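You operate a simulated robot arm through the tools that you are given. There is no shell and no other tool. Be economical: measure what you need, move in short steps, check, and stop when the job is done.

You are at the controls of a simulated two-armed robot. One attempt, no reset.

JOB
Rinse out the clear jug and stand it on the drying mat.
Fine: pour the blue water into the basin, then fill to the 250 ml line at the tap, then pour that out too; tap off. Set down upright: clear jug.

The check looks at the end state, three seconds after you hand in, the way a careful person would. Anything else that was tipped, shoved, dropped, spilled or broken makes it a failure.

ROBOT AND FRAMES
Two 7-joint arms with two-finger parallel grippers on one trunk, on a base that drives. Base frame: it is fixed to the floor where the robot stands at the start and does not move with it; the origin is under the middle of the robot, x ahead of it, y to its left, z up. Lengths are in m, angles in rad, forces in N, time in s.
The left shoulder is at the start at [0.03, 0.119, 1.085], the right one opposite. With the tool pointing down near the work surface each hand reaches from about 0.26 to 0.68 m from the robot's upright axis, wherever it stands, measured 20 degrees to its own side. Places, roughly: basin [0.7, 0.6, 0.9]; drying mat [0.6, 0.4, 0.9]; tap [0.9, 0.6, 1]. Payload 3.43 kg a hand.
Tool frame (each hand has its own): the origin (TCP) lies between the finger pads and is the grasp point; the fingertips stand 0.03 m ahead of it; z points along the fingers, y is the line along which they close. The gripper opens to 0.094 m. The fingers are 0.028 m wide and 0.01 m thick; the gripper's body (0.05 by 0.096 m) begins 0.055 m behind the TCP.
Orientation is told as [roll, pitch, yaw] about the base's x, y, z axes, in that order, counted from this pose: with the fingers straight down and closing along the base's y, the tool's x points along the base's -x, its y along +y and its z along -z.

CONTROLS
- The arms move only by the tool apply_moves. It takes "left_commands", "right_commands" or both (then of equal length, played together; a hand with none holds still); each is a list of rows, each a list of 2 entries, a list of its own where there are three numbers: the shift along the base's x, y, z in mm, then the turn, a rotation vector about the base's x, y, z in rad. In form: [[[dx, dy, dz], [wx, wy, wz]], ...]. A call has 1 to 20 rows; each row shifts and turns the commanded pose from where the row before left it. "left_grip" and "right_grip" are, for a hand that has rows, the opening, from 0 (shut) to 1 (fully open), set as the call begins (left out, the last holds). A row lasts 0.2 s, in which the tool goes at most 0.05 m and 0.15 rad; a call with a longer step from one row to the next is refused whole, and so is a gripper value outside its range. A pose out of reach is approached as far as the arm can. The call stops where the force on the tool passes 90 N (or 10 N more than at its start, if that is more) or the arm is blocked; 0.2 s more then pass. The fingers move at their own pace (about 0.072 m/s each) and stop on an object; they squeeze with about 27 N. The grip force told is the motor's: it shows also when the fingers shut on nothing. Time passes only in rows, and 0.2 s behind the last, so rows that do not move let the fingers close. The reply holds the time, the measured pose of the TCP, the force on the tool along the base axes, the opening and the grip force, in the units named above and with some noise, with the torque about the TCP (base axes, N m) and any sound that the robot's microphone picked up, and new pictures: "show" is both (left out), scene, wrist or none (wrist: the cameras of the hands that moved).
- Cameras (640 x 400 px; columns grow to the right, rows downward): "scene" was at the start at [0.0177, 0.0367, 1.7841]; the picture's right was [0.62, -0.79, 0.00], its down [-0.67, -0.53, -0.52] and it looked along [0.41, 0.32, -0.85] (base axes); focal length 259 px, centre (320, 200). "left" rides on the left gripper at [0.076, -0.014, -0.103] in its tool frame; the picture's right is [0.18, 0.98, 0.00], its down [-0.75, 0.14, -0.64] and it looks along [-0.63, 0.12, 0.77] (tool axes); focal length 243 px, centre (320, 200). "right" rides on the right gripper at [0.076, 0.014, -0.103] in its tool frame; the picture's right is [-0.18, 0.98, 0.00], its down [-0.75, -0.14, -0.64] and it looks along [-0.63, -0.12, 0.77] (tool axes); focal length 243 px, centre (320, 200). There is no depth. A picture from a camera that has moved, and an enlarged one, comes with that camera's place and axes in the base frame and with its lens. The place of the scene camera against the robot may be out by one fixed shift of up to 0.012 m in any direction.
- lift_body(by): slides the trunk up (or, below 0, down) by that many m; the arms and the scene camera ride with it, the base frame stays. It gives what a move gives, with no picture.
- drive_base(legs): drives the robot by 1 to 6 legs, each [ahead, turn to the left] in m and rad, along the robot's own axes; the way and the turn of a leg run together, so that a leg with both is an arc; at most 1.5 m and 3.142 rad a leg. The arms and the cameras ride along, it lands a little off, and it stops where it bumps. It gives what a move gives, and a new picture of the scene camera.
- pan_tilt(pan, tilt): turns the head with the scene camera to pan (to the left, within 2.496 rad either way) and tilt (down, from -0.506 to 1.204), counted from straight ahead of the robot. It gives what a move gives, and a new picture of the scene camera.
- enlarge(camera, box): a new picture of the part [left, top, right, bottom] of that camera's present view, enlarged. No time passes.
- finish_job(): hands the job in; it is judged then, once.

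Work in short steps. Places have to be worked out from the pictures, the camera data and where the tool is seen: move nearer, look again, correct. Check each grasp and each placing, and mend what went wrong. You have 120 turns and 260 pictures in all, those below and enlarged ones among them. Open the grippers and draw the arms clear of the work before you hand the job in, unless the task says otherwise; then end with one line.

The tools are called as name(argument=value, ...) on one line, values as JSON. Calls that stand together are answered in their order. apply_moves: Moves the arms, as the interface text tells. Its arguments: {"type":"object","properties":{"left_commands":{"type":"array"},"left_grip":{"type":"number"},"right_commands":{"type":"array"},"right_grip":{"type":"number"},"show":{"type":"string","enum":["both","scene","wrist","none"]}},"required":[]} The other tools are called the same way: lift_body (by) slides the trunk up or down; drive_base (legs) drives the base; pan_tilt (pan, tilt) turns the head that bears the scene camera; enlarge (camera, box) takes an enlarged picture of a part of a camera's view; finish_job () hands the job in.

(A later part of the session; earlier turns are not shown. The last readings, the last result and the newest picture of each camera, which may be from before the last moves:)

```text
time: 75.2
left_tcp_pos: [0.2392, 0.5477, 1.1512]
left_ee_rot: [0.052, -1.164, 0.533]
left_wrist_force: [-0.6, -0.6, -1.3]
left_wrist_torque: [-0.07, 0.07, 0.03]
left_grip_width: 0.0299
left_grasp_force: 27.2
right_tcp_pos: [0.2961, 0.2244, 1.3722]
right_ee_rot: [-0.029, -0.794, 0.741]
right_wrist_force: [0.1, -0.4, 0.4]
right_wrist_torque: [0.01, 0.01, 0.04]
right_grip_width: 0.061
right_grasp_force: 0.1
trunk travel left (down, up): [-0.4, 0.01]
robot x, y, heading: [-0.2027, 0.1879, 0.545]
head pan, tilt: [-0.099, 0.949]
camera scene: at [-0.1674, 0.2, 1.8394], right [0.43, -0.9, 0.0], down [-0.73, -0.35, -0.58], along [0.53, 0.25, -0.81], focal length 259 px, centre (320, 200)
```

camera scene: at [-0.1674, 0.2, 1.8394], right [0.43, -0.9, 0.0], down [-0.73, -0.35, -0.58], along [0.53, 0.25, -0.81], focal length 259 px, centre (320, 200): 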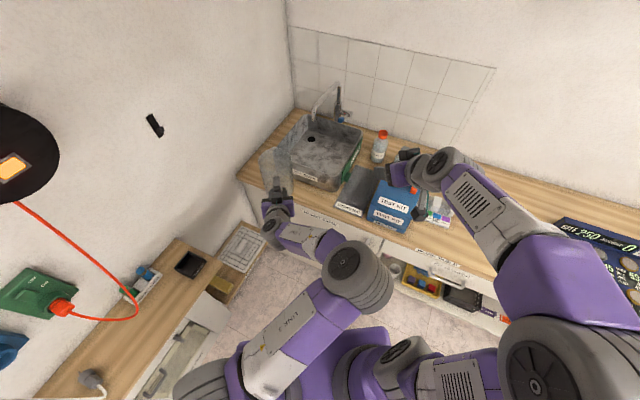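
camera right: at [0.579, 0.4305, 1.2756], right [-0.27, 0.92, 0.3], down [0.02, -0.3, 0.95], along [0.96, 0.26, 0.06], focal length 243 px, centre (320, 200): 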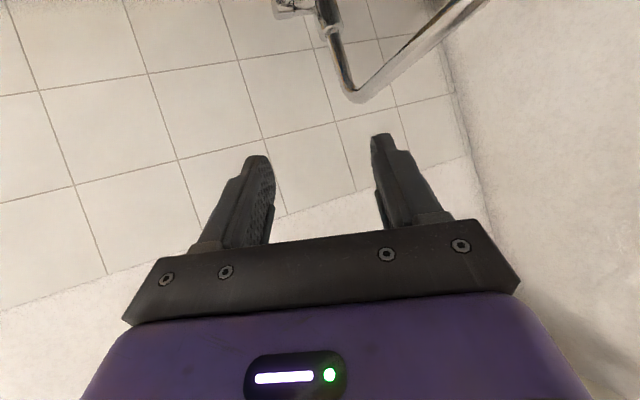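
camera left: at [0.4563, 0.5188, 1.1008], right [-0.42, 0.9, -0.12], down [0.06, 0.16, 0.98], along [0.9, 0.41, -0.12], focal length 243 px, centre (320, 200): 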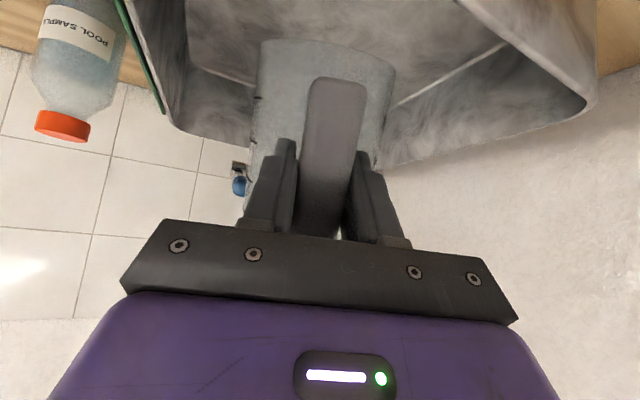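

Space looks fine. Drive ahead 0.26 m at heading ~0.5.

drive_base(legs=[[0, -0.05], [0.26, -0.05]])

```text
time: 77.5
left_tcp_pos: [0.5012, 0.6191, 1.1531]
left_ee_rot: [0.052, -1.164, 0.433]
left_wrist_force: [-0.4, -0.5, -1.7]
left_wrist_torque: [-0.01, 0.06, 0.0]
left_grip_width: 0.0302
left_grasp_force: 26.9
right_tcp_pos: [0.5275, 0.2919, 1.3724]
right_ee_rot: [-0.031, -0.793, 0.642]
right_wrist_force: [-0.4, 0.9, -0.4]
right_wrist_torque: [0.05, 0.0, -0.02]
right_grip_width: 0.0611
right_grasp_force: 0.1
trunk travel left (down, up): [-0.4, 0.01]
robot x, y, heading: [0.0281, 0.3046, 0.445]
head pan, tilt: [-0.099, 0.949]
camera scene: at [0.0641, 0.313, 1.8394], right [0.34, -0.94, 0.0], down [-0.76, -0.28, -0.58], along [0.55, 0.2, -0.81], focal length 259 px, centre (320, 200)
```

scene: 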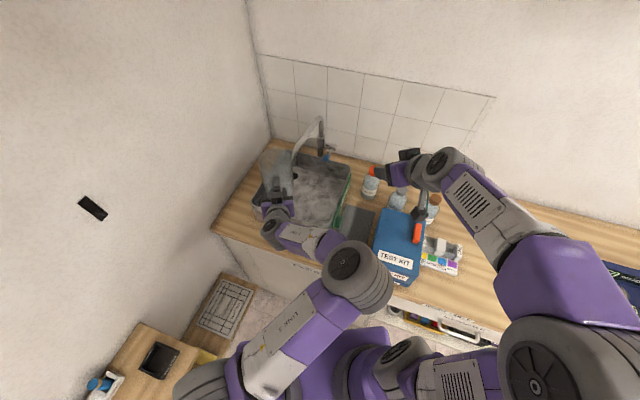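

Good pose. I move the jug right, then forward while tilting it 0.45 rad, staying clear of the spout.

apply_moves(left_commands=[[[0, -30, 0], [0, 0, 0]], [[0, -30, 0], [0, 0, 0]], [[0, -30, 0], [0, 0, 0]], [[0, -30, 0], [0, 0, 0]], [[22, 0, 0], [-0.045, 0.095, 0]], [[22, 0, 0], [-0.045, 0.095, 0]], [[22, 0, 0], [-0.045, 0.095, 0]], [[22, 0, 0], [-0.045, 0.095, 0]]], show="none")

lift_body(by=-0.1)

```text
time: 79.3
left_tcp_pos: [0.592, 0.4998, 1.1526]
left_ee_rot: [0.047, -0.738, 0.436]
left_wrist_force: [-0.3, 0.3, -1.9]
left_wrist_torque: [-0.04, 0.07, 0.01]
left_grip_width: 0.03
left_grasp_force: 26.9
right_tcp_pos: [0.5275, 0.2931, 1.3715]
right_ee_rot: [-0.031, -0.792, 0.643]
right_wrist_force: [0.9, 1.4, -0.5]
right_wrist_torque: [-0.03, -0.02, -0.02]
right_grip_width: 0.0611
right_grasp_force: 0.1
trunk travel left (down, up): [-0.4, 0.01]
robot x, y, heading: [0.031, 0.3062, 0.442]
head pan, tilt: [-0.099, 0.949]
```

```text
time: 80.7
left_tcp_pos: [0.5911, 0.4999, 1.0531]
left_ee_rot: [0.049, -0.74, 0.436]
left_wrist_force: [0.1, 0.0, -1.5]
left_wrist_torque: [-0.06, 0.05, -0.03]
left_grip_width: 0.0302
left_grasp_force: 26.4
right_tcp_pos: [0.5285, 0.2932, 1.2729]
right_ee_rot: [-0.03, -0.794, 0.643]
right_wrist_force: [0.2, 0.0, -0.5]
right_wrist_torque: [0.0, -0.01, 0.03]
right_grip_width: 0.0613
right_grasp_force: 0.0
trunk travel left (down, up): [-0.3, 0.11]
robot x, y, heading: [0.0284, 0.3063, 0.446]
head pan, tilt: [-0.099, 0.949]
```

Now slide left under the spout and drop slightly.

apply_moves(left_commands=[[[3, 20, -5], [0, 0, 0]], [[3, 20, -5], [0, 0, 0]], [[3, 20, -3], [0, 0, 0]], [[3, 20, 0], [0, 0, 0]], [[3, 20, 0], [0, 0, 0]]], show="scene")

enlarge(camera="scene", box=[240, 100, 360, 200])

```text
time: 81.8
left_tcp_pos: [0.6065, 0.599, 1.0414]
left_ee_rot: [0.048, -0.741, 0.436]
left_wrist_force: [-0.1, 0.0, -2.2]
left_wrist_torque: [-0.03, 0.09, -0.02]
left_grip_width: 0.0298
left_grasp_force: 27.5
right_tcp_pos: [0.5278, 0.2922, 1.2707]
right_ee_rot: [-0.029, -0.795, 0.642]
right_wrist_force: [0.6, 0.2, 0.8]
right_wrist_torque: [0.03, 0.0, 0.03]
right_grip_width: 0.061
right_grasp_force: 0.0
trunk travel left (down, up): [-0.3, 0.11]
robot x, y, heading: [0.0283, 0.3075, 0.451]
head pan, tilt: [-0.099, 0.949]
camera scene: at [0.0646, 0.3132, 1.7394], right [0.34, -0.94, 0.0], down [-0.77, -0.28, -0.58], along [0.55, 0.2, -0.81], focal length 259 px, centre (320, 200)
```

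scene: 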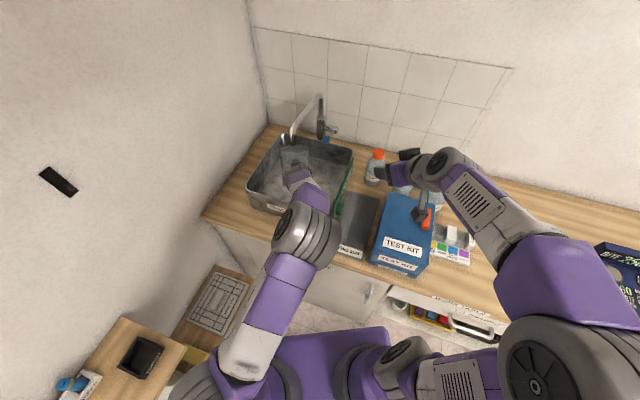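

```text
4.00 times, centred on (300, 150) of scene
camera zoom: at [0.0646, 0.3132, 1.7394], right [0.34, -0.94, 0.0], down [-0.77, -0.28, -0.58], along [0.55, 0.2, -0.81], focal length 1034 px, centre (400, 400)
```

zoom: 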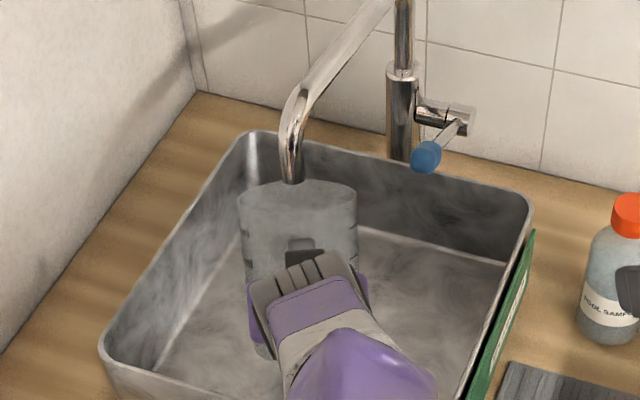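

The left elbow is now swung outward and the jug is centred under the spout. Bring the right hand toward the knob, watching the elbow.

apply_moves(right_commands=[[[18, 18, -8], [0, 0, 0]], [[18, 18, -8], [0, 0, 0]], [[18, 18, -8], [0, 0, 0]], [[18, 18, -8], [0, 0, 0]], [[18, 18, -8], [0, 0, 0]], [[18, 18, -8], [0, 0, 0]]])

```text
time: 83.2
left_tcp_pos: [0.607, 0.5996, 1.0396]
left_ee_rot: [0.047, -0.74, 0.438]
left_wrist_force: [-0.2, 0.8, -1.4]
left_wrist_torque: [-0.05, 0.12, 0.02]
left_grip_width: 0.0299
left_grasp_force: 26.6
right_tcp_pos: [0.6355, 0.4015, 1.2245]
right_ee_rot: [-0.031, -0.793, 0.64]
right_wrist_force: [1.3, -0.2, 0.5]
right_wrist_torque: [0.0, 0.0, 0.02]
right_grip_width: 0.0612
right_grasp_force: 0.1
trunk travel left (down, up): [-0.3, 0.11]
robot x, y, heading: [0.0312, 0.3039, 0.445]
head pan, tilt: [-0.099, 0.949]
camera scene: at [0.0655, 0.3147, 1.7393], right [0.34, -0.94, 0.0], down [-0.77, -0.28, -0.58], along [0.55, 0.2, -0.81], focal length 259 px, centre (320, 200)
camera right: at [0.5243, 0.3401, 1.2428], right [-0.47, 0.88, 0.11], down [0.13, -0.06, 0.99], along [0.87, 0.48, -0.09], focal length 243 px, centre (320, 200)
```

scene: 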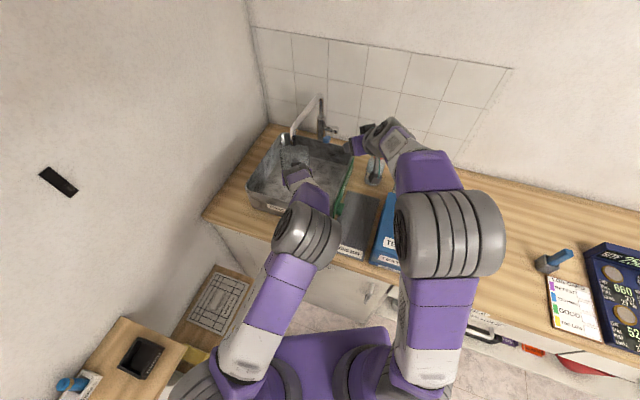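
right: 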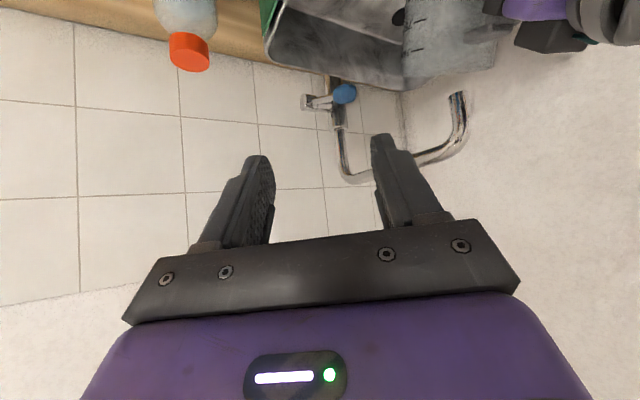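

Right elbow stays outside this time. Continue to a pre-grasp just before the knob, reducing yaw so the fingers straddle the lever better.

apply_moves(right_commands=[[[19, 21, -17], [0, 0, -0.05]], [[19, 21, -17], [0, 0, -0.05]], [[19, 21, -17], [0, 0, -0.05]], [[19, 21, -17], [0, 0, -0.05]], [[19, 21, -17], [0, 0, -0.05]], [[17, 21, -17], [0, 0, -0.05]]])

```text
time: 84.2
left_tcp_pos: [0.5916, 0.6255, 1.0179]
left_ee_rot: [0.085, -0.713, 0.454]
left_wrist_force: [0.0, -0.7, -1.1]
left_wrist_torque: [-0.04, 0.07, 0.0]
left_grip_width: 0.0303
left_grasp_force: 26.9
right_tcp_pos: [0.6943, 0.452, 1.2756]
right_ee_rot: [0.248, -0.918, 0.235]
right_wrist_force: [0.5, -0.3, -1.0]
right_wrist_torque: [0.03, -0.03, 0.0]
right_grip_width: 0.0611
right_grasp_force: 0.1
right hand out of reach, approached as far as the arm can: row 3, 4
trunk travel left (down, up): [-0.3, 0.11]
robot x, y, heading: [0.0261, 0.3042, 0.442]
head pan, tilt: [-0.099, 0.949]
stopped in row 4 (right hand): the arm was blocked; the commanded pose is now the measured one
camera scene: at [0.0627, 0.3132, 1.7395], right [0.34, -0.94, 0.0], down [-0.76, -0.28, -0.58], along [0.55, 0.2, -0.81], focal length 259 px, centre (320, 200)
camera right: at [0.5731, 0.4121, 1.2782], right [-0.3, 0.91, 0.29], down [0.06, -0.29, 0.96], along [0.95, 0.3, 0.03], focal length 243 px, centre (320, 200)
```

scene: 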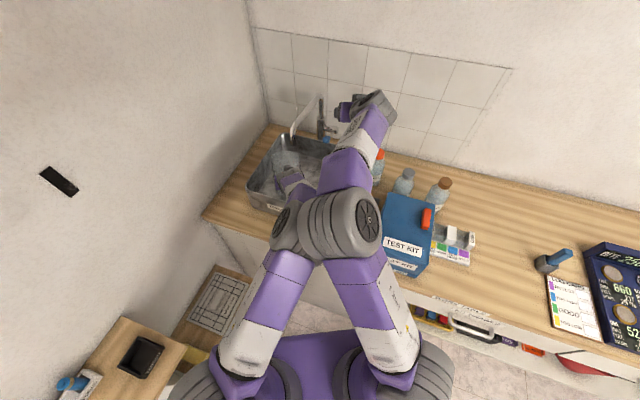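
right: 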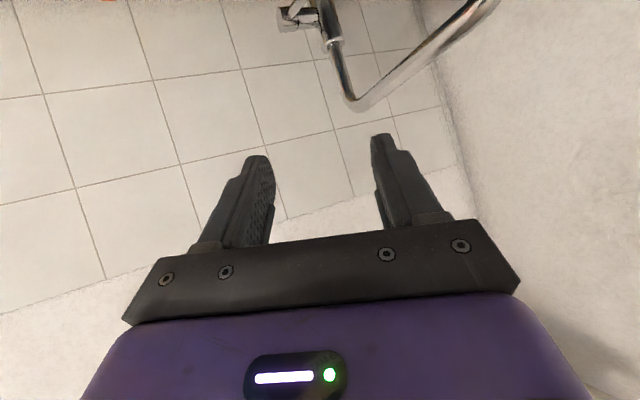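

The knob is slightly beyond reach at this pitch, which flips the elbow. I retreat, and will come back with the tool more horizontal (longer reach).

apply_moves(right_commands=[[[-19, -21, 0], [-0.03, 0, 0.05]], [[-19, -21, 0], [-0.03, 0, 0.05]], [[-19, -21, 0], [-0.03, 0, 0.05]], [[-19, -21, 0], [-0.03, 0, 0.05]], [[-19, -21, 0], [-0.03, 0, 0.05]], [[-19, -21, 0], [-0.03, 0, 0.05]], [[-10, -31, 0], [-0.03, 0, 0.05]], [[-10, -31, 0], [0, 0, 0]]], show="scene")

```text
time: 86.0
left_tcp_pos: [0.5929, 0.6254, 1.0181]
left_ee_rot: [0.084, -0.711, 0.454]
left_wrist_force: [0.1, 1.3, -1.0]
left_wrist_torque: [0.0, 0.06, -0.01]
left_grip_width: 0.0298
left_grasp_force: 27.5
right_tcp_pos: [0.5608, 0.265, 1.2709]
right_ee_rot: [-0.035, -0.81, 0.804]
right_wrist_force: [-0.2, -0.2, -0.4]
right_wrist_torque: [0.03, 0.0, 0.02]
right_grip_width: 0.0612
right_grasp_force: 0.0
trunk travel left (down, up): [-0.3, 0.11]
robot x, y, heading: [0.0292, 0.3049, 0.447]
head pan, tilt: [-0.099, 0.949]
camera scene: at [0.0635, 0.3124, 1.7394], right [0.34, -0.94, 0.0], down [-0.76, -0.28, -0.58], along [0.55, 0.2, -0.81], focal length 259 px, centre (320, 200)
```

scene: 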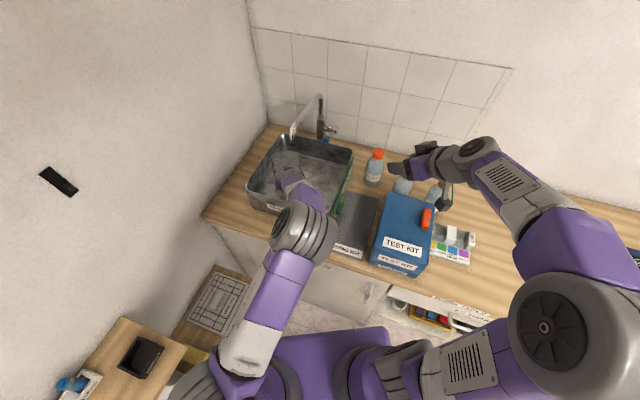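

I restore the left hand's position and, at the same time, re-pitch the right hand toward horizontal while approaching.

apply_moves(right_commands=[[[10, 15, -10], [0.09, -0.087, -0.04]], [[10, 15, -10], [0.09, -0.087, -0.04]], [[10, 15, -10], [0.09, -0.087, -0.04]], [[10, 15, -10], [0.09, -0.087, -0.04]], [[10, 15, -10], [0, 0, -0.04]]], left_commands=[[[5, -9, 7], [0, 0, 0]], [[5, -9, 7], [0, 0, 0]], [[5, -9, 7], [0, 0, 0]], [[0, 0, 0], [0, 0, 0]], [[0, 0, 0], [0, 0, 0]]])

```text
time: 87.2
left_tcp_pos: [0.6072, 0.601, 1.0387]
left_ee_rot: [0.084, -0.709, 0.457]
left_wrist_force: [-0.5, 1.0, -1.1]
left_wrist_torque: [-0.06, 0.03, 0.03]
left_grip_width: 0.0301
left_grasp_force: 27.0
right_tcp_pos: [0.5899, 0.3259, 1.2404]
right_ee_rot: [0.139, -1.221, 0.547]
right_wrist_force: [-0.1, 0.1, 0.1]
right_wrist_torque: [-0.02, 0.0, 0.04]
right_grip_width: 0.0611
right_grasp_force: 0.0
right hand out of reach, approached as far as the arm can: row 2, 3, 4, 5
trunk travel left (down, up): [-0.3, 0.11]
robot x, y, heading: [0.0287, 0.3078, 0.445]
head pan, tilt: [-0.099, 0.949]
camera scene: at [0.0645, 0.3133, 1.7394], right [0.34, -0.94, 0.0], down [-0.77, -0.28, -0.58], along [0.55, 0.2, -0.81], focal length 259 px, centre (320, 200)
camera right: at [0.4849, 0.2619, 1.2059], right [-0.56, 0.8, 0.22], down [-0.15, -0.36, 0.92], along [0.81, 0.48, 0.33], focal length 243 px, centre (320, 200)
camera left: at [0.5086, 0.5259, 1.0645], right [-0.61, 0.79, -0.06], down [0.09, 0.14, 0.99], along [0.79, 0.59, -0.16], focal length 243 px, centre (320, 200)
```

scene: 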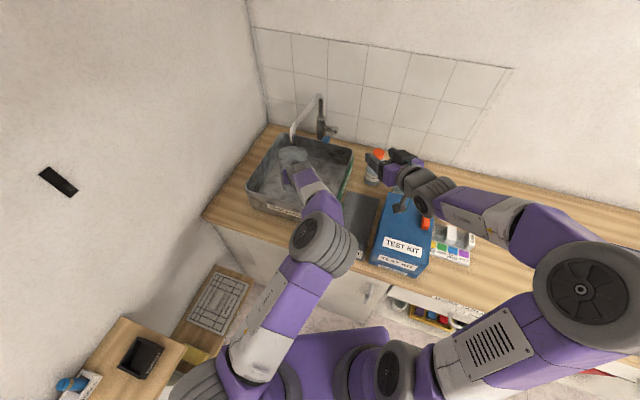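
right: 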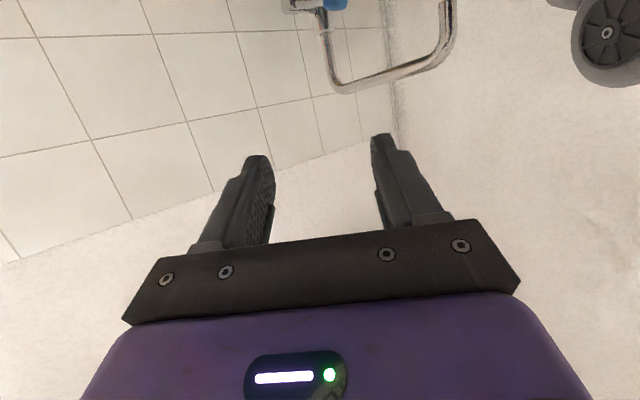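
left: 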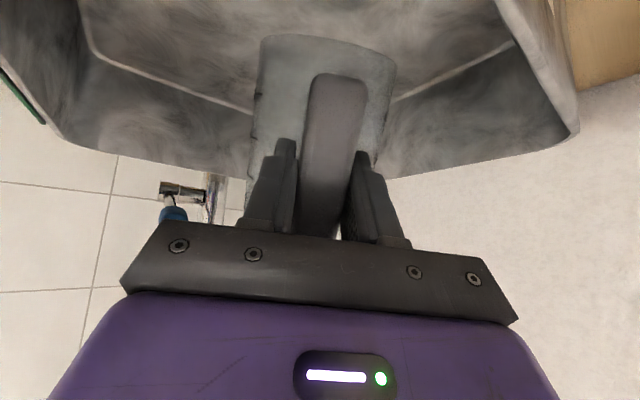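

The right elbow is now far outside, good. Continue toward the knob in two stages.

apply_moves(right_commands=[[[20, 23, -18], [0, 0, 0]], [[20, 23, -18], [0, 0, 0]], [[20, 23, -18], [0, 0, 0]], [[20, 23, -18], [0, 0, 0]]])

```text
time: 88.2
left_tcp_pos: [0.6084, 0.6006, 1.0378]
left_ee_rot: [0.083, -0.709, 0.46]
left_wrist_force: [0.9, 0.1, -1.8]
left_wrist_torque: [-0.06, 0.05, -0.02]
left_grip_width: 0.0301
left_grasp_force: 27.5
right_tcp_pos: [0.6703, 0.4191, 1.1692]
right_ee_rot: [0.136, -1.221, 0.546]
right_wrist_force: [-0.5, 0.0, -0.5]
right_wrist_torque: [0.01, 0.01, 0.03]
right_grip_width: 0.0611
right_grasp_force: 0.0
trunk travel left (down, up): [-0.3, 0.11]
robot x, y, heading: [0.0311, 0.3052, 0.446]
head pan, tilt: [-0.099, 0.949]
camera scene: at [0.0654, 0.3147, 1.7393], right [0.34, -0.94, 0.0], down [-0.77, -0.28, -0.58], along [0.55, 0.2, -0.81], focal length 259 px, centre (320, 200)
camera right: at [0.5653, 0.3552, 1.1348], right [-0.56, 0.8, 0.22], down [-0.15, -0.36, 0.92], along [0.81, 0.48, 0.33], focal length 243 px, centre (320, 200)
```

scene: 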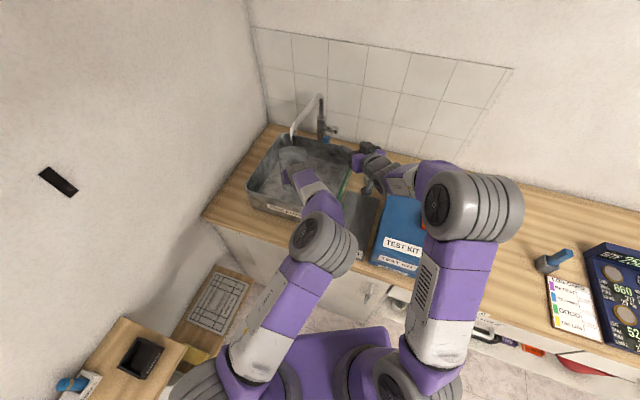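
right: 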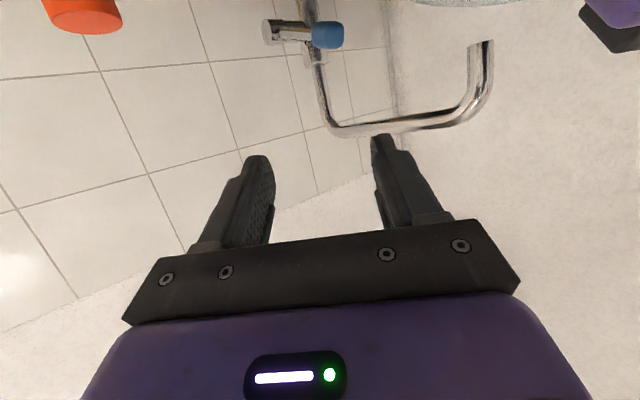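

Good, knob confirmed at (0.812, 0.562, 1.055). Continue.

apply_moves(right_commands=[[[18, 21, -20], [0, 0, 0]], [[18, 21, -20], [0, 0, 0]], [[18, 21, -20], [0, 0, 0]], [[18, 20, -20], [0, 0, 0]]])

```text
time: 89.2
left_tcp_pos: [0.6051, 0.6091, 1.0329]
left_ee_rot: [0.093, -0.703, 0.465]
left_wrist_force: [-0.1, -1.5, -1.3]
left_wrist_torque: [-0.04, 0.07, 0.03]
left_grip_width: 0.0302
left_grasp_force: 27.1
right_tcp_pos: [0.7471, 0.4938, 1.096]
right_ee_rot: [0.155, -1.233, 0.515]
right_wrist_force: [0.2, -0.2, -0.1]
right_wrist_torque: [-0.01, 0.01, 0.01]
right_grip_width: 0.0611
right_grasp_force: 0.0
trunk travel left (down, up): [-0.3, 0.11]
robot x, y, heading: [0.0253, 0.3101, 0.442]
head pan, tilt: [-0.099, 0.949]
camera scene: at [0.0657, 0.3138, 1.7393], right [0.34, -0.94, 0.0], down [-0.77, -0.28, -0.58], along [0.55, 0.2, -0.81], focal length 259 px, centre (320, 200)
camera right: at [0.6417, 0.4321, 1.0607], right [-0.55, 0.8, 0.22], down [-0.17, -0.37, 0.91], along [0.82, 0.47, 0.34], focal length 243 px, centre (320, 200)
```

scene: 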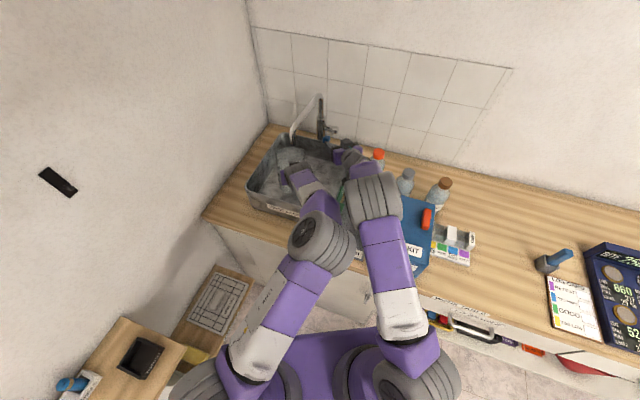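
right: 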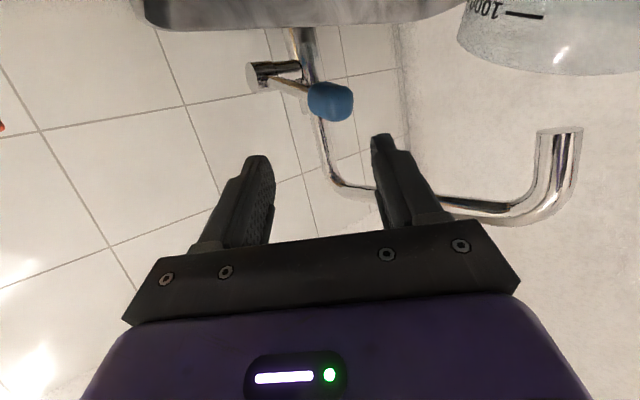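

Almost there; the elbows touch lightly (left hand shifted about 8 mm). I take the last short steps onto the knob.

apply_moves(right_commands=[[[13, 14, -9], [0, 0, 0]], [[13, 14, -9], [0, 0, 0]], [[13, 14, -9], [0, 0, 0]]])

```text
time: 90.2
left_tcp_pos: [0.5985, 0.6134, 1.0207]
left_ee_rot: [0.104, -0.682, 0.467]
left_wrist_force: [-0.7, 0.9, -1.5]
left_wrist_torque: [-0.01, 0.06, 0.02]
left_grip_width: 0.0299
left_grasp_force: 27.2
right_tcp_pos: [0.7914, 0.5313, 1.0854]
right_ee_rot: [0.185, -1.25, 0.475]
right_wrist_force: [-1.6, -0.1, 1.3]
right_wrist_torque: [0.02, 0.03, 0.05]
right_grip_width: 0.0619
right_grasp_force: 0.5
trunk travel left (down, up): [-0.3, 0.11]
robot x, y, heading: [0.0275, 0.3039, 0.442]
head pan, tilt: [-0.099, 0.949]
stopped in row 3 (right hand): the arm was blocked; the commanded pose is now the measured one
camera scene: at [0.064, 0.313, 1.7394], right [0.34, -0.94, 0.0], down [-0.77, -0.28, -0.58], along [0.55, 0.2, -0.81], focal length 259 px, centre (320, 200)
camera right: at [0.6857, 0.4699, 1.0469], right [-0.54, 0.81, 0.23], down [-0.18, -0.38, 0.91], along [0.82, 0.45, 0.35], focal length 243 px, centre (320, 200)
```

scene: 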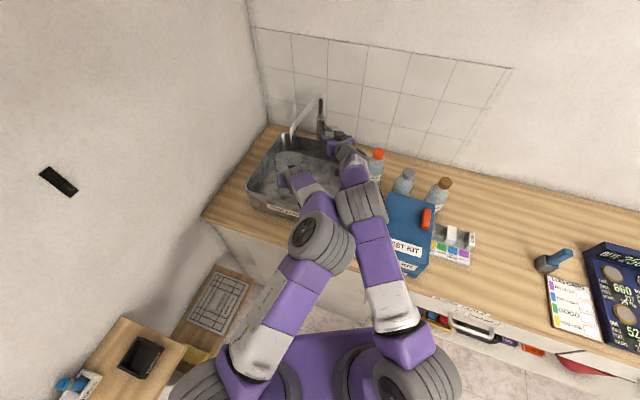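
right: 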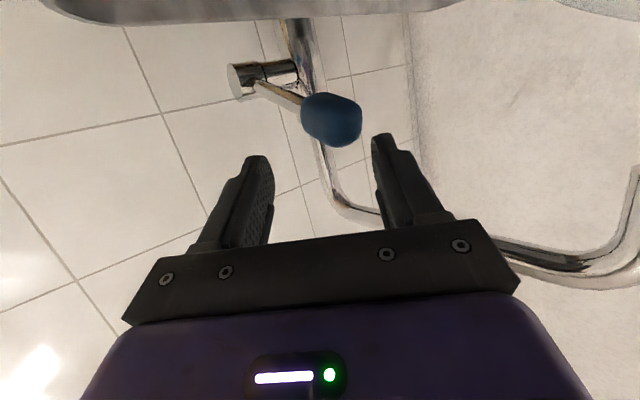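

The arms' elbows are the only contact. I yaw the left hand slightly about the spout so its elbow swings outward.

apply_moves(left_commands=[[[0, 3, 5], [0, 0, -0.08]], [[0, 3, 5], [0, 0, -0.08]], [[0, 3, 4], [0, 0, -0.08]]], show="scene")

```text
time: 91.0
left_tcp_pos: [0.5979, 0.6235, 1.0349]
left_ee_rot: [0.105, -0.683, 0.227]
left_wrist_force: [0.4, -0.3, -0.1]
left_wrist_torque: [-0.03, 0.07, -0.02]
left_grip_width: 0.0298
left_grasp_force: 26.5
right_tcp_pos: [0.7913, 0.5309, 1.0849]
right_ee_rot: [0.181, -1.247, 0.478]
right_wrist_force: [0.0, 0.8, -0.2]
right_wrist_torque: [0.0, 0.0, 0.02]
right_grip_width: 0.0613
right_grasp_force: 0.2
trunk travel left (down, up): [-0.3, 0.11]
robot x, y, heading: [0.0285, 0.3064, 0.443]
head pan, tilt: [-0.099, 0.949]
camera scene: at [0.0642, 0.3132, 1.7394], right [0.34, -0.94, 0.0], down [-0.77, -0.28, -0.58], along [0.55, 0.2, -0.81], focal length 259 px, centre (320, 200)
```

scene: 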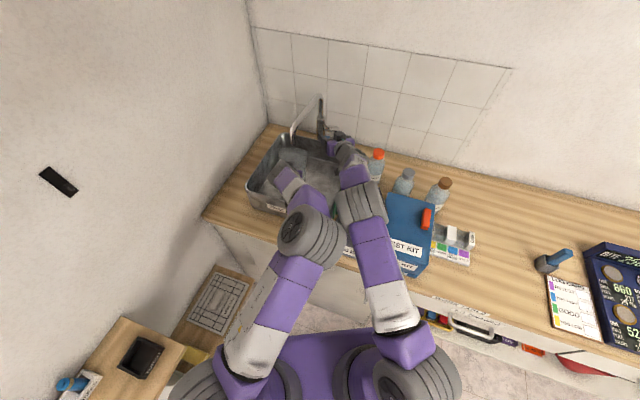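

That separated the elbows. Check the jug/spout and the knob up close.

enlarge(camera="scene", box=[250, 90, 370, 190])

enlarge(camera="right", box=[200, 20, 460, 200])

```text
4.00 times, centred on (310, 140) of scene
camera zoom: at [0.0642, 0.3132, 1.7394], right [0.34, -0.94, 0.0], down [-0.77, -0.28, -0.58], along [0.55, 0.2, -0.81], focal length 1034 px, centre (360, 440)
```

zoom: 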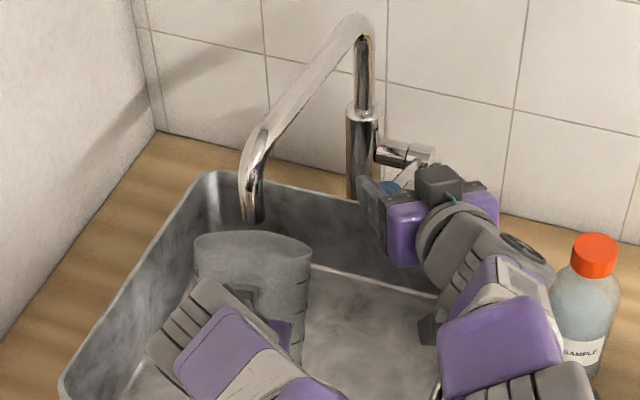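

```text
2.22 times, centred on (330, 110) of right
camera zoom: at [0.6854, 0.4708, 1.0465], right [-0.54, 0.81, 0.23], down [-0.18, -0.38, 0.91], along [0.82, 0.45, 0.35], focal length 539 px, centre (298, 400)
```

zoom: 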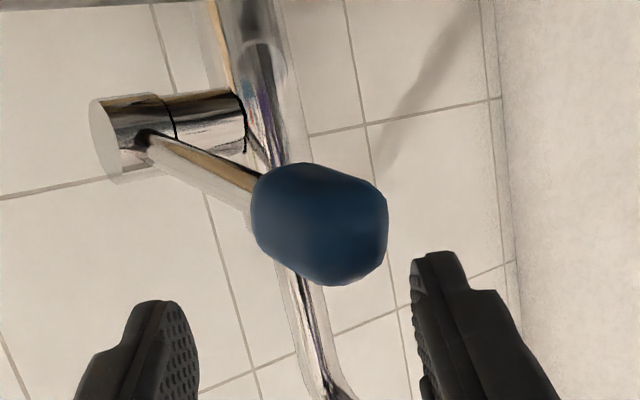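

The knob is slightly below the fingers; I lower and advance to straddle it, then close gently on it.

apply_moves(right_commands=[[[0, 4, -15], [0, 0, 0]], [[0, 4, -12], [0, 0, 0]], [[9, 9, -1], [0, 0, 0]], [[8, 9, -1], [0, 0, 0]]], show="wrist")

```text
time: 92.0
left_tcp_pos: [0.5977, 0.6227, 1.0346]
left_ee_rot: [0.106, -0.683, 0.227]
left_wrist_force: [0.9, 0.0, -1.3]
left_wrist_torque: [-0.01, 0.05, 0.0]
left_grip_width: 0.0299
left_grasp_force: 27.4
right_tcp_pos: [0.81, 0.5558, 1.0567]
right_ee_rot: [0.185, -1.249, 0.48]
right_wrist_force: [-0.2, 1.2, -0.1]
right_wrist_torque: [-0.01, -0.02, 0.04]
right_grip_width: 0.0611
right_grasp_force: 0.0
trunk travel left (down, up): [-0.3, 0.11]
robot x, y, heading: [0.0296, 0.3068, 0.449]
head pan, tilt: [-0.099, 0.949]
camera right: at [0.7032, 0.4961, 1.0179], right [-0.54, 0.81, 0.23], down [-0.18, -0.38, 0.91], along [0.82, 0.45, 0.35], focal length 243 px, centre (320, 200)
```

right: 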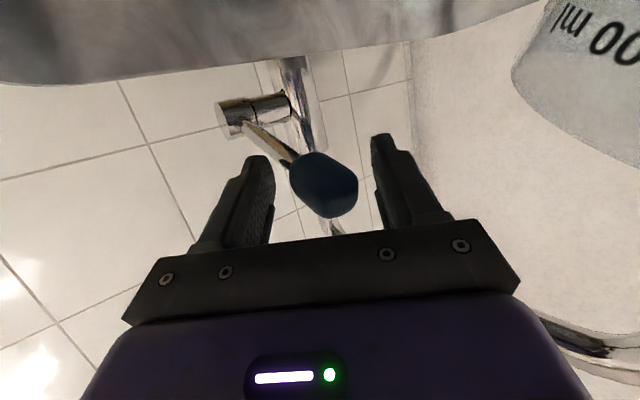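

Knob is between the fingers. Close on it.

apply_moves(right_commands=[[[0, 0, 0], [0, 0, 0]], [[0, 0, 0], [0, 0, 0]], [[0, 0, 0], [0, 0, 0]]], right_grip=0, show="none")

enlarge(camera="scene", box=[250, 90, 370, 190])

```text
time: 92.8
left_tcp_pos: [0.5979, 0.6231, 1.034]
left_ee_rot: [0.105, -0.681, 0.227]
left_wrist_force: [0.0, -0.9, -1.9]
left_wrist_torque: [-0.04, 0.08, 0.01]
left_grip_width: 0.03
left_grasp_force: 27.4
right_tcp_pos: [0.8084, 0.5565, 1.0566]
right_ee_rot: [0.185, -1.247, 0.475]
right_wrist_force: [-1.6, 2.2, 0.2]
right_wrist_torque: [-0.31, -0.06, -2.38]
right_grip_width: 0.0541
right_grasp_force: 44.9
trunk travel left (down, up): [-0.3, 0.11]
robot x, y, heading: [0.0306, 0.3094, 0.444]
head pan, tilt: [-0.099, 0.949]
```

```text
4.00 times, centred on (310, 140) of scene
camera zoom: at [0.064, 0.3134, 1.7394], right [0.34, -0.94, 0.0], down [-0.77, -0.28, -0.58], along [0.55, 0.2, -0.81], focal length 1034 px, centre (360, 440)
```

zoom: 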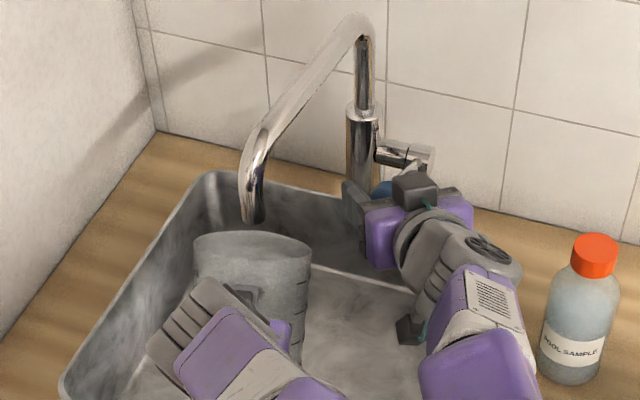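

The fingers grabbed the elongated knob diagonally with a twisting load, so I release at once and will push the lever from below with closed fingers instead.

apply_moves(right_commands=[[[0, 0, 0], [0, 0, 0]], [[0, 0, 0], [0, 0, 0]], [[-15, -12, 5], [0, 0, 0]], [[-15, -12, 5], [0, 0, 0]], [[-15, -12, 5], [0, 0, 0]], [[-10, -9, 0], [0, 0, 0]]], right_grip=0.65, show="none")

apply_moves(right_commands=[[[0, 0, -12], [0, 0, 0]], [[0, 0, -12], [0, 0, 0]], [[0, 0, -12], [0, 0, 0]], [[0, 0, -12], [0, 0, 0]], [[0, 0, 0], [0, 0, 0]]], right_grip=0, show="both")

```text
time: 94.4
left_tcp_pos: [0.6001, 0.6321, 1.0504]
left_ee_rot: [0.08, -0.709, 0.263]
left_wrist_force: [-1.3, 0.8, -1.5]
left_wrist_torque: [-0.03, 0.05, -0.01]
left_grip_width: 0.0301
left_grasp_force: 26.9
right_tcp_pos: [0.7728, 0.4677, 1.0509]
right_ee_rot: [0.169, -1.22, 0.425]
right_wrist_force: [0.5, 0.6, 0.5]
right_wrist_torque: [0.01, 0.03, 0.02]
right_grip_width: 0.0611
right_grasp_force: 0.1
trunk travel left (down, up): [-0.3, 0.11]
robot x, y, heading: [0.0262, 0.3069, 0.451]
head pan, tilt: [-0.099, 0.949]
stopped in row 6 (right hand): the arm was blocked; the commanded pose is now the measured one
```

```text
time: 95.6
left_tcp_pos: [0.5997, 0.6327, 1.0502]
left_ee_rot: [0.082, -0.709, 0.26]
left_wrist_force: [0.2, 0.9, -1.4]
left_wrist_torque: [-0.05, 0.09, 0.03]
left_grip_width: 0.0301
left_grasp_force: 26.9
right_tcp_pos: [0.7717, 0.4694, 1.0032]
right_ee_rot: [0.17, -1.222, 0.427]
right_wrist_force: [-1.1, -0.3, -0.3]
right_wrist_torque: [0.02, -0.01, 0.01]
right_grip_width: 0.0
right_grasp_force: 27.1
trunk travel left (down, up): [-0.3, 0.11]
robot x, y, heading: [0.03, 0.3045, 0.445]
head pan, tilt: [-0.099, 0.949]
camera scene: at [0.0644, 0.3128, 1.7394], right [0.34, -0.94, 0.0], down [-0.77, -0.28, -0.58], along [0.55, 0.2, -0.81], focal length 259 px, centre (320, 200)
camera right: at [0.661, 0.4153, 0.9685], right [-0.49, 0.84, 0.23], down [-0.18, -0.36, 0.92], along [0.85, 0.4, 0.33], focal length 243 px, centre (320, 200)
```

scene: 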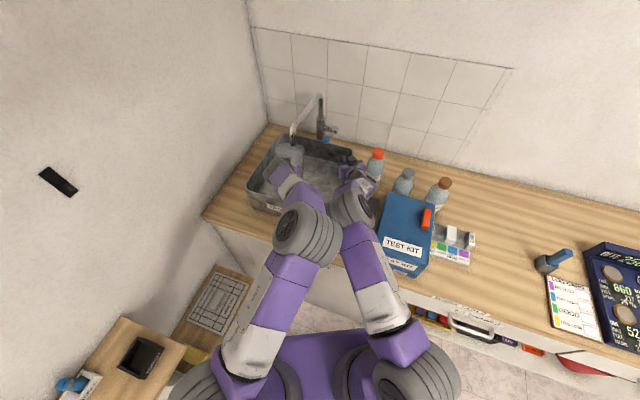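
right: 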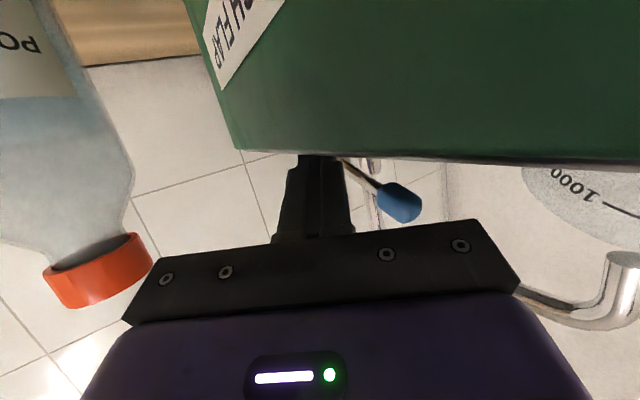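

The right hand is too low and near the splash flap; raise it straight up first, and lower the left hand slightly, which had been nudged up toward the spout.

apply_moves(right_commands=[[[0, 0, 20], [0, 0, 0]], [[0, 0, 20], [0, 0, 0]], [[0, 0, 20], [0, 0, 0]], [[0, 0, 20], [0, 0, 0]], [[0, 0, 20], [0, 0, 0]]], left_commands=[[[0, -2, -4], [0, 0, 0]], [[0, -2, -4], [0, 0, 0]], [[0, -2, -4], [0, 0, 0]], [[0, -2, -4], [0, 0, 0]], [[0, 0, 0], [0, 0, 0]]], show="scene")

enlarge(camera="scene", box=[240, 90, 400, 220])

```text
time: 97.0
left_tcp_pos: [0.6045, 0.617, 1.0538]
left_ee_rot: [0.052, -0.737, 0.273]
left_wrist_force: [-0.2, -0.2, -1.0]
left_wrist_torque: [0.0, 0.05, 0.01]
left_grip_width: 0.0301
left_grasp_force: 26.9
right_tcp_pos: [0.7868, 0.4245, 1.0782]
right_ee_rot: [0.138, -1.183, 0.394]
right_wrist_force: [-1.0, 1.0, 0.4]
right_wrist_torque: [0.0, 0.0, -0.07]
right_grip_width: 0.0
right_grasp_force: 26.6
trunk travel left (down, up): [-0.3, 0.11]
robot x, y, heading: [0.0265, 0.3064, 0.448]
head pan, tilt: [-0.099, 0.949]
stopped in row 5 (right hand): the arm was blocked; the commanded pose is now the measured one
camera scene: at [0.0646, 0.3132, 1.7394], right [0.34, -0.94, 0.0], down [-0.77, -0.28, -0.58], along [0.55, 0.2, -0.81], focal length 259 px, centre (320, 200)
```

scene: 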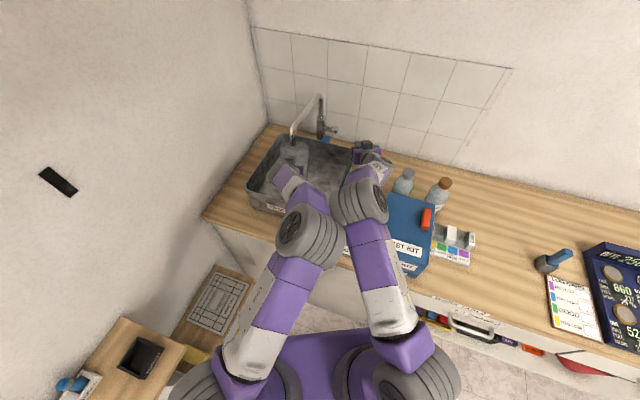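

```text
3.08 times, centred on (320, 155) of scene
camera zoom: at [0.0646, 0.3132, 1.7394], right [0.34, -0.94, 0.0], down [-0.77, -0.28, -0.58], along [0.55, 0.2, -0.81], focal length 796 px, centre (320, 338)
```

zoom: 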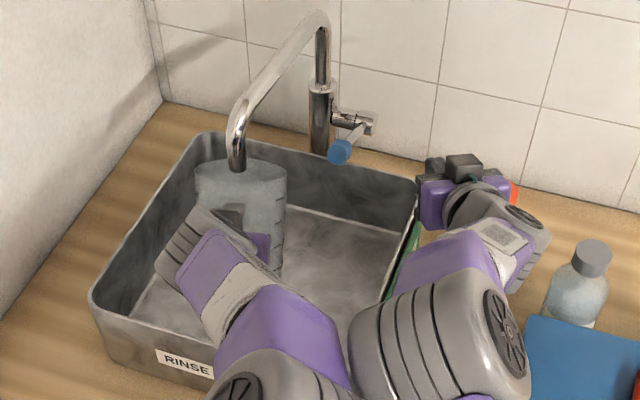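

The elbows keep fighting, so I'll work sequentially: retract the right hand up and away, park the left, then open the tap with the right hand alone. First raise the right hand straight up (bottle nearby).

apply_moves(right_commands=[[[0, 0, 20], [0, 0, 0]], [[0, 0, 20], [0, 0, 0]], [[0, 0, 20], [0, 0, 0]], [[0, 0, 20], [0, 0, 0]], [[0, 0, 20], [0, 0, 0]], [[-20, -15, 10], [0, 0, 0]], [[-20, -15, 10], [0, 0, 0]], [[-20, -15, 10], [0, 0, 0]], [[-20, -15, 10], [0, 0, 0]], [[-20, -15, 0], [0, 0, 0]], [[-20, -15, 0], [0, 0, 0]], [[-20, -15, 0], [0, 0, 0]], [[-20, -15, 0], [0, 0, 0]]], show="scene")

```text
time: 99.8
left_tcp_pos: [0.6041, 0.6176, 1.0549]
left_ee_rot: [0.05, -0.737, 0.273]
left_wrist_force: [0.7, 0.8, -0.8]
left_wrist_torque: [-0.03, 0.09, 0.01]
left_grip_width: 0.0302
left_grasp_force: 26.8
right_tcp_pos: [0.627, 0.3068, 1.2185]
right_ee_rot: [0.139, -1.184, 0.397]
right_wrist_force: [-0.6, -0.4, -0.1]
right_wrist_torque: [0.01, 0.0, 0.0]
right_grip_width: 0.0003
right_grasp_force: 26.9
trunk travel left (down, up): [-0.3, 0.11]
robot x, y, heading: [0.0264, 0.308, 0.449]
head pan, tilt: [-0.099, 0.949]
camera scene: at [0.0638, 0.3125, 1.7394], right [0.34, -0.94, 0.0], down [-0.76, -0.28, -0.58], along [0.55, 0.2, -0.81], focal length 259 px, centre (320, 200)
```

scene: 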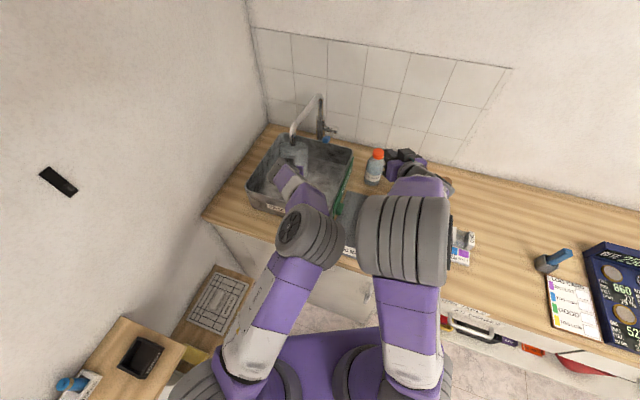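

Right hand clear, bottle untouched. Now withdraw the jug back from under the spout, up, and toward me.

apply_moves(left_commands=[[[-18, 0, 0], [0, 0, 0]], [[-18, 0, 0], [0, 0, 0]], [[-18, 0, 0], [0, 0, 0]], [[-18, 0, 5], [0, 0, 0]], [[-5, 0, 25], [0.01, -0.08, 0]], [[-5, 0, 25], [0.01, -0.08, 0]], [[-5, 0, 25], [0.01, -0.08, 0]], [[-5, 0, 25], [0.01, -0.08, 0]], [[-5, 0, 25], [0.01, -0.08, 0]]], show="scene")

```text
time: 102.0
left_tcp_pos: [0.5006, 0.6422, 1.181]
left_ee_rot: [-0.139, -1.126, 0.482]
left_wrist_force: [0.2, -0.3, -0.9]
left_wrist_torque: [-0.06, 0.09, 0.0]
left_grip_width: 0.0299
left_grasp_force: 26.9
right_tcp_pos: [0.6291, 0.2996, 1.2218]
right_ee_rot: [0.186, -1.192, 0.339]
right_wrist_force: [0.4, -0.8, 0.1]
right_wrist_torque: [0.0, -0.03, -0.01]
right_grip_width: 0.0
right_grasp_force: 26.9
trunk travel left (down, up): [-0.3, 0.11]
robot x, y, heading: [0.0291, 0.307, 0.446]
head pan, tilt: [-0.099, 0.949]
stopped in row 9 (left hand): the arm was blocked; the commanded pose is now the measured one
camera scene: at [0.0647, 0.3128, 1.7394], right [0.34, -0.94, 0.0], down [-0.77, -0.28, -0.58], along [0.55, 0.2, -0.81], focal length 259 px, centre (320, 200)
```

scene: 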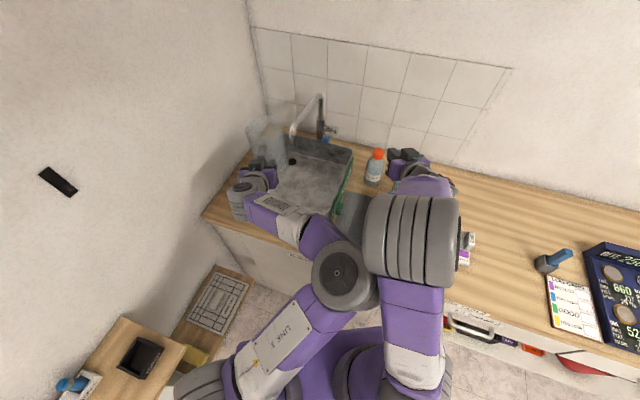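

The parked-left idea also clashes. The earlier state at t≈92 (left hand yawed to 0.2, right hand at the knob) was contact-free, so I'll recreate it. First move the right hand away, then bring the jug back over the basin's right half.

apply_moves(right_commands=[[[-15, -25, 10], [0, 0, 0.02]], [[-15, -25, 10], [0, 0, 0.02]], [[-15, -25, 10], [0, 0, 0.02]], [[-15, -25, 5], [0, 0, 0.02]], [[0, -25, 0], [0, 0, 0.02]]], show="none")

apply_moves(left_commands=[[[0, -22, 0], [0.04, -0.022, 0]], [[0, -22, 0], [0.04, -0.022, 0]], [[5, -22, 0], [0, 0, -0.04]], [[10, -22, 0], [0, 0, -0.04]], [[15, -15, -5], [-0.03, 0.108, -0.03]], [[15, -5, -5], [-0.03, 0.108, 0]], [[15, 0, -10], [-0.03, 0.108, 0]], [[15, 0, -10], [-0.03, 0.108, 0]], [[0, 0, -10], [0, 0, 0]]], show="scene")

```text
time: 103.2
left_tcp_pos: [0.5015, 0.6413, 1.1814]
left_ee_rot: [-0.139, -1.124, 0.478]
left_wrist_force: [0.7, 0.2, -1.4]
left_wrist_torque: [-0.02, 0.11, 0.0]
left_grip_width: 0.0302
left_grasp_force: 26.3
right_tcp_pos: [0.5702, 0.1724, 1.2546]
right_ee_rot: [0.186, -1.191, 0.439]
right_wrist_force: [-0.1, -0.2, -0.4]
right_wrist_torque: [0.03, 0.01, 0.02]
right_grip_width: 0.0
right_grasp_force: 26.9
trunk travel left (down, up): [-0.3, 0.11]
robot x, y, heading: [0.0261, 0.3054, 0.447]
head pan, tilt: [-0.099, 0.949]
```

```text
time: 105.2
left_tcp_pos: [0.5755, 0.5331, 1.1431]
left_ee_rot: [-0.015, -0.748, 0.256]
left_wrist_force: [0.0, -0.2, -1.8]
left_wrist_torque: [-0.02, 0.1, 0.04]
left_grip_width: 0.03
left_grasp_force: 27.4
right_tcp_pos: [0.569, 0.1732, 1.2564]
right_ee_rot: [0.182, -1.191, 0.444]
right_wrist_force: [0.3, -0.5, -0.1]
right_wrist_torque: [-0.05, -0.02, -0.02]
right_grip_width: 0.0001
right_grasp_force: 27.4
trunk travel left (down, up): [-0.3, 0.11]
robot x, y, heading: [0.0273, 0.3061, 0.447]
head pan, tilt: [-0.099, 0.949]
camera scene: at [0.0638, 0.3121, 1.7394], right [0.34, -0.94, 0.0], down [-0.76, -0.27, -0.58], along [0.55, 0.2, -0.81], focal length 259 px, centre (320, 200)
```

scene: 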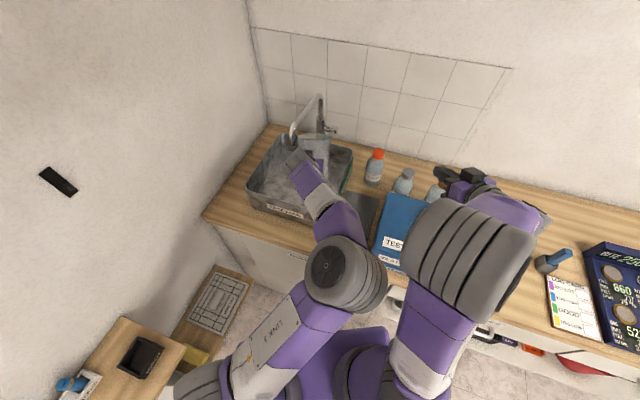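

Lower into the basin and slide under the spout, with hand yaw about 0.2.

apply_moves(left_commands=[[[3, -5, -20], [0, 0, 0]], [[3, -5, -20], [0, 0, 0]], [[3, 0, -20], [0, 0, 0]], [[3, 0, -20], [0, 0, 0]], [[3, 0, -22], [0, 0, 0]], [[2, 20, -2], [0, 0, -0.01]], [[2, 20, 0], [0, 0, -0.01]], [[2, 20, 0], [0, 0, -0.01]], [[2, 20, 0], [0, 0, -0.01]], [[0, 20, 0], [0, 0, -0.01]]], show="scene")

enlarge(camera="scene", box=[240, 90, 400, 220])

```text
time: 107.4
left_tcp_pos: [0.5987, 0.6255, 1.037]
left_ee_rot: [-0.015, -0.748, 0.204]
left_wrist_force: [-0.1, 0.0, -0.9]
left_wrist_torque: [-0.03, 0.08, 0.03]
left_grip_width: 0.03
left_grasp_force: 27.3
right_tcp_pos: [0.5689, 0.1751, 1.256]
right_ee_rot: [0.183, -1.193, 0.444]
right_wrist_force: [0.0, -0.3, 0.4]
right_wrist_torque: [0.05, -0.01, 0.01]
right_grip_width: 0.0
right_grasp_force: 27.1
trunk travel left (down, up): [-0.3, 0.11]
robot x, y, heading: [0.027, 0.3076, 0.443]
head pan, tilt: [-0.099, 0.949]
camera scene: at [0.0646, 0.3136, 1.7394], right [0.34, -0.94, 0.0], down [-0.77, -0.28, -0.58], along [0.55, 0.2, -0.81], focal length 259 px, centre (320, 200)
```

scene: 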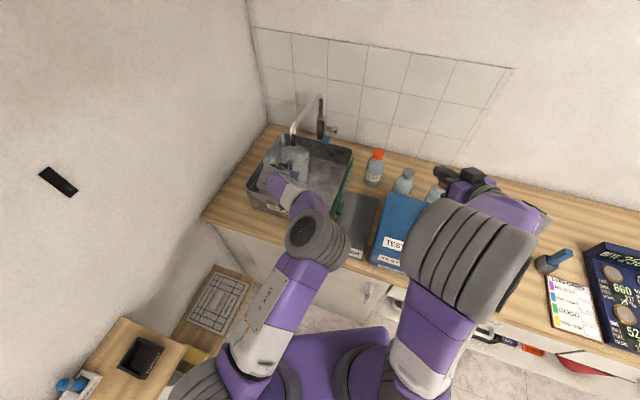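

```text
3.08 times, centred on (320, 155) of scene
camera zoom: at [0.0646, 0.3136, 1.7394], right [0.34, -0.94, 0.0], down [-0.77, -0.28, -0.58], along [0.55, 0.2, -0.81], focal length 796 px, centre (320, 338)
```

zoom: 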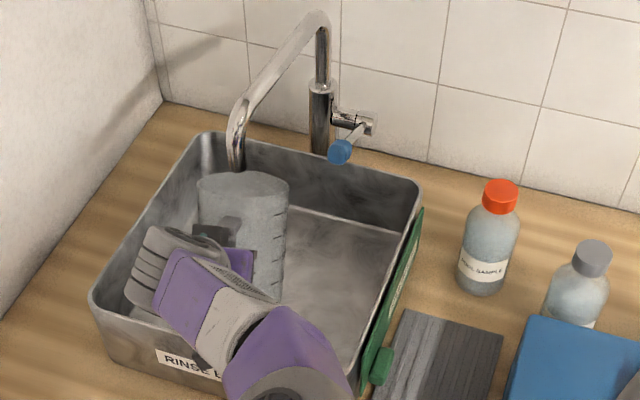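

Jug rim centre ≈ (0.70, 0.645), right below the spout. Now bring the open right hand in along the path that worked.

apply_moves(right_commands=[[[4, 25, -3], [0, 0, 0]], [[4, 25, -3], [0, 0, 0]], [[4, 25, -3], [0, 0, 0]], [[4, 25, -3], [0, 0, 0]], [[4, 25, -3], [0, 0, 0]], [[4, 25, -3], [0, 0, 0]], [[20, 23, -18], [0, 0, 0]], [[20, 23, -18], [0, 0, 0]], [[20, 23, -18], [0, 0, 0]], [[20, 23, -18], [0, 0, 0]]], right_grip=0.65, show="scene")

```text
time: 109.6
left_tcp_pos: [0.593, 0.6366, 1.023]
left_ee_rot: [-0.008, -0.726, 0.22]
left_wrist_force: [-0.1, -0.5, -0.6]
left_wrist_torque: [-0.06, 0.06, -0.02]
left_grip_width: 0.0302
left_grasp_force: 27.0
right_tcp_pos: [0.6751, 0.4163, 1.1756]
right_ee_rot: [0.235, -1.209, 0.39]
right_wrist_force: [0.0, 0.1, 0.2]
right_wrist_torque: [0.0, 0.02, 0.06]
right_grip_width: 0.0615
right_grasp_force: 0.1
trunk travel left (down, up): [-0.3, 0.11]
robot x, y, heading: [0.0273, 0.3058, 0.447]
head pan, tilt: [-0.099, 0.949]
camera scene: at [0.0655, 0.314, 1.7393], right [0.34, -0.94, 0.0], down [-0.77, -0.28, -0.58], along [0.55, 0.2, -0.81], focal length 259 px, centre (320, 200)
```

scene: 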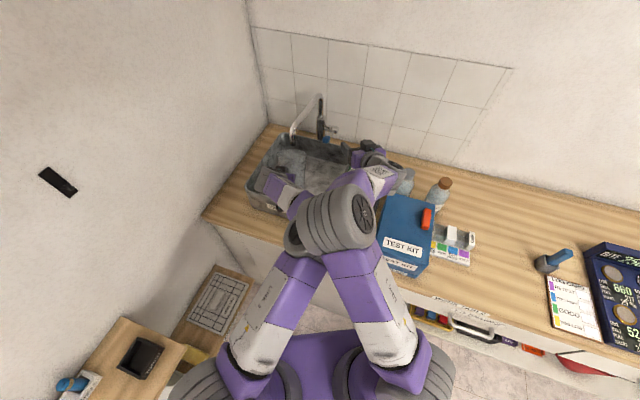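

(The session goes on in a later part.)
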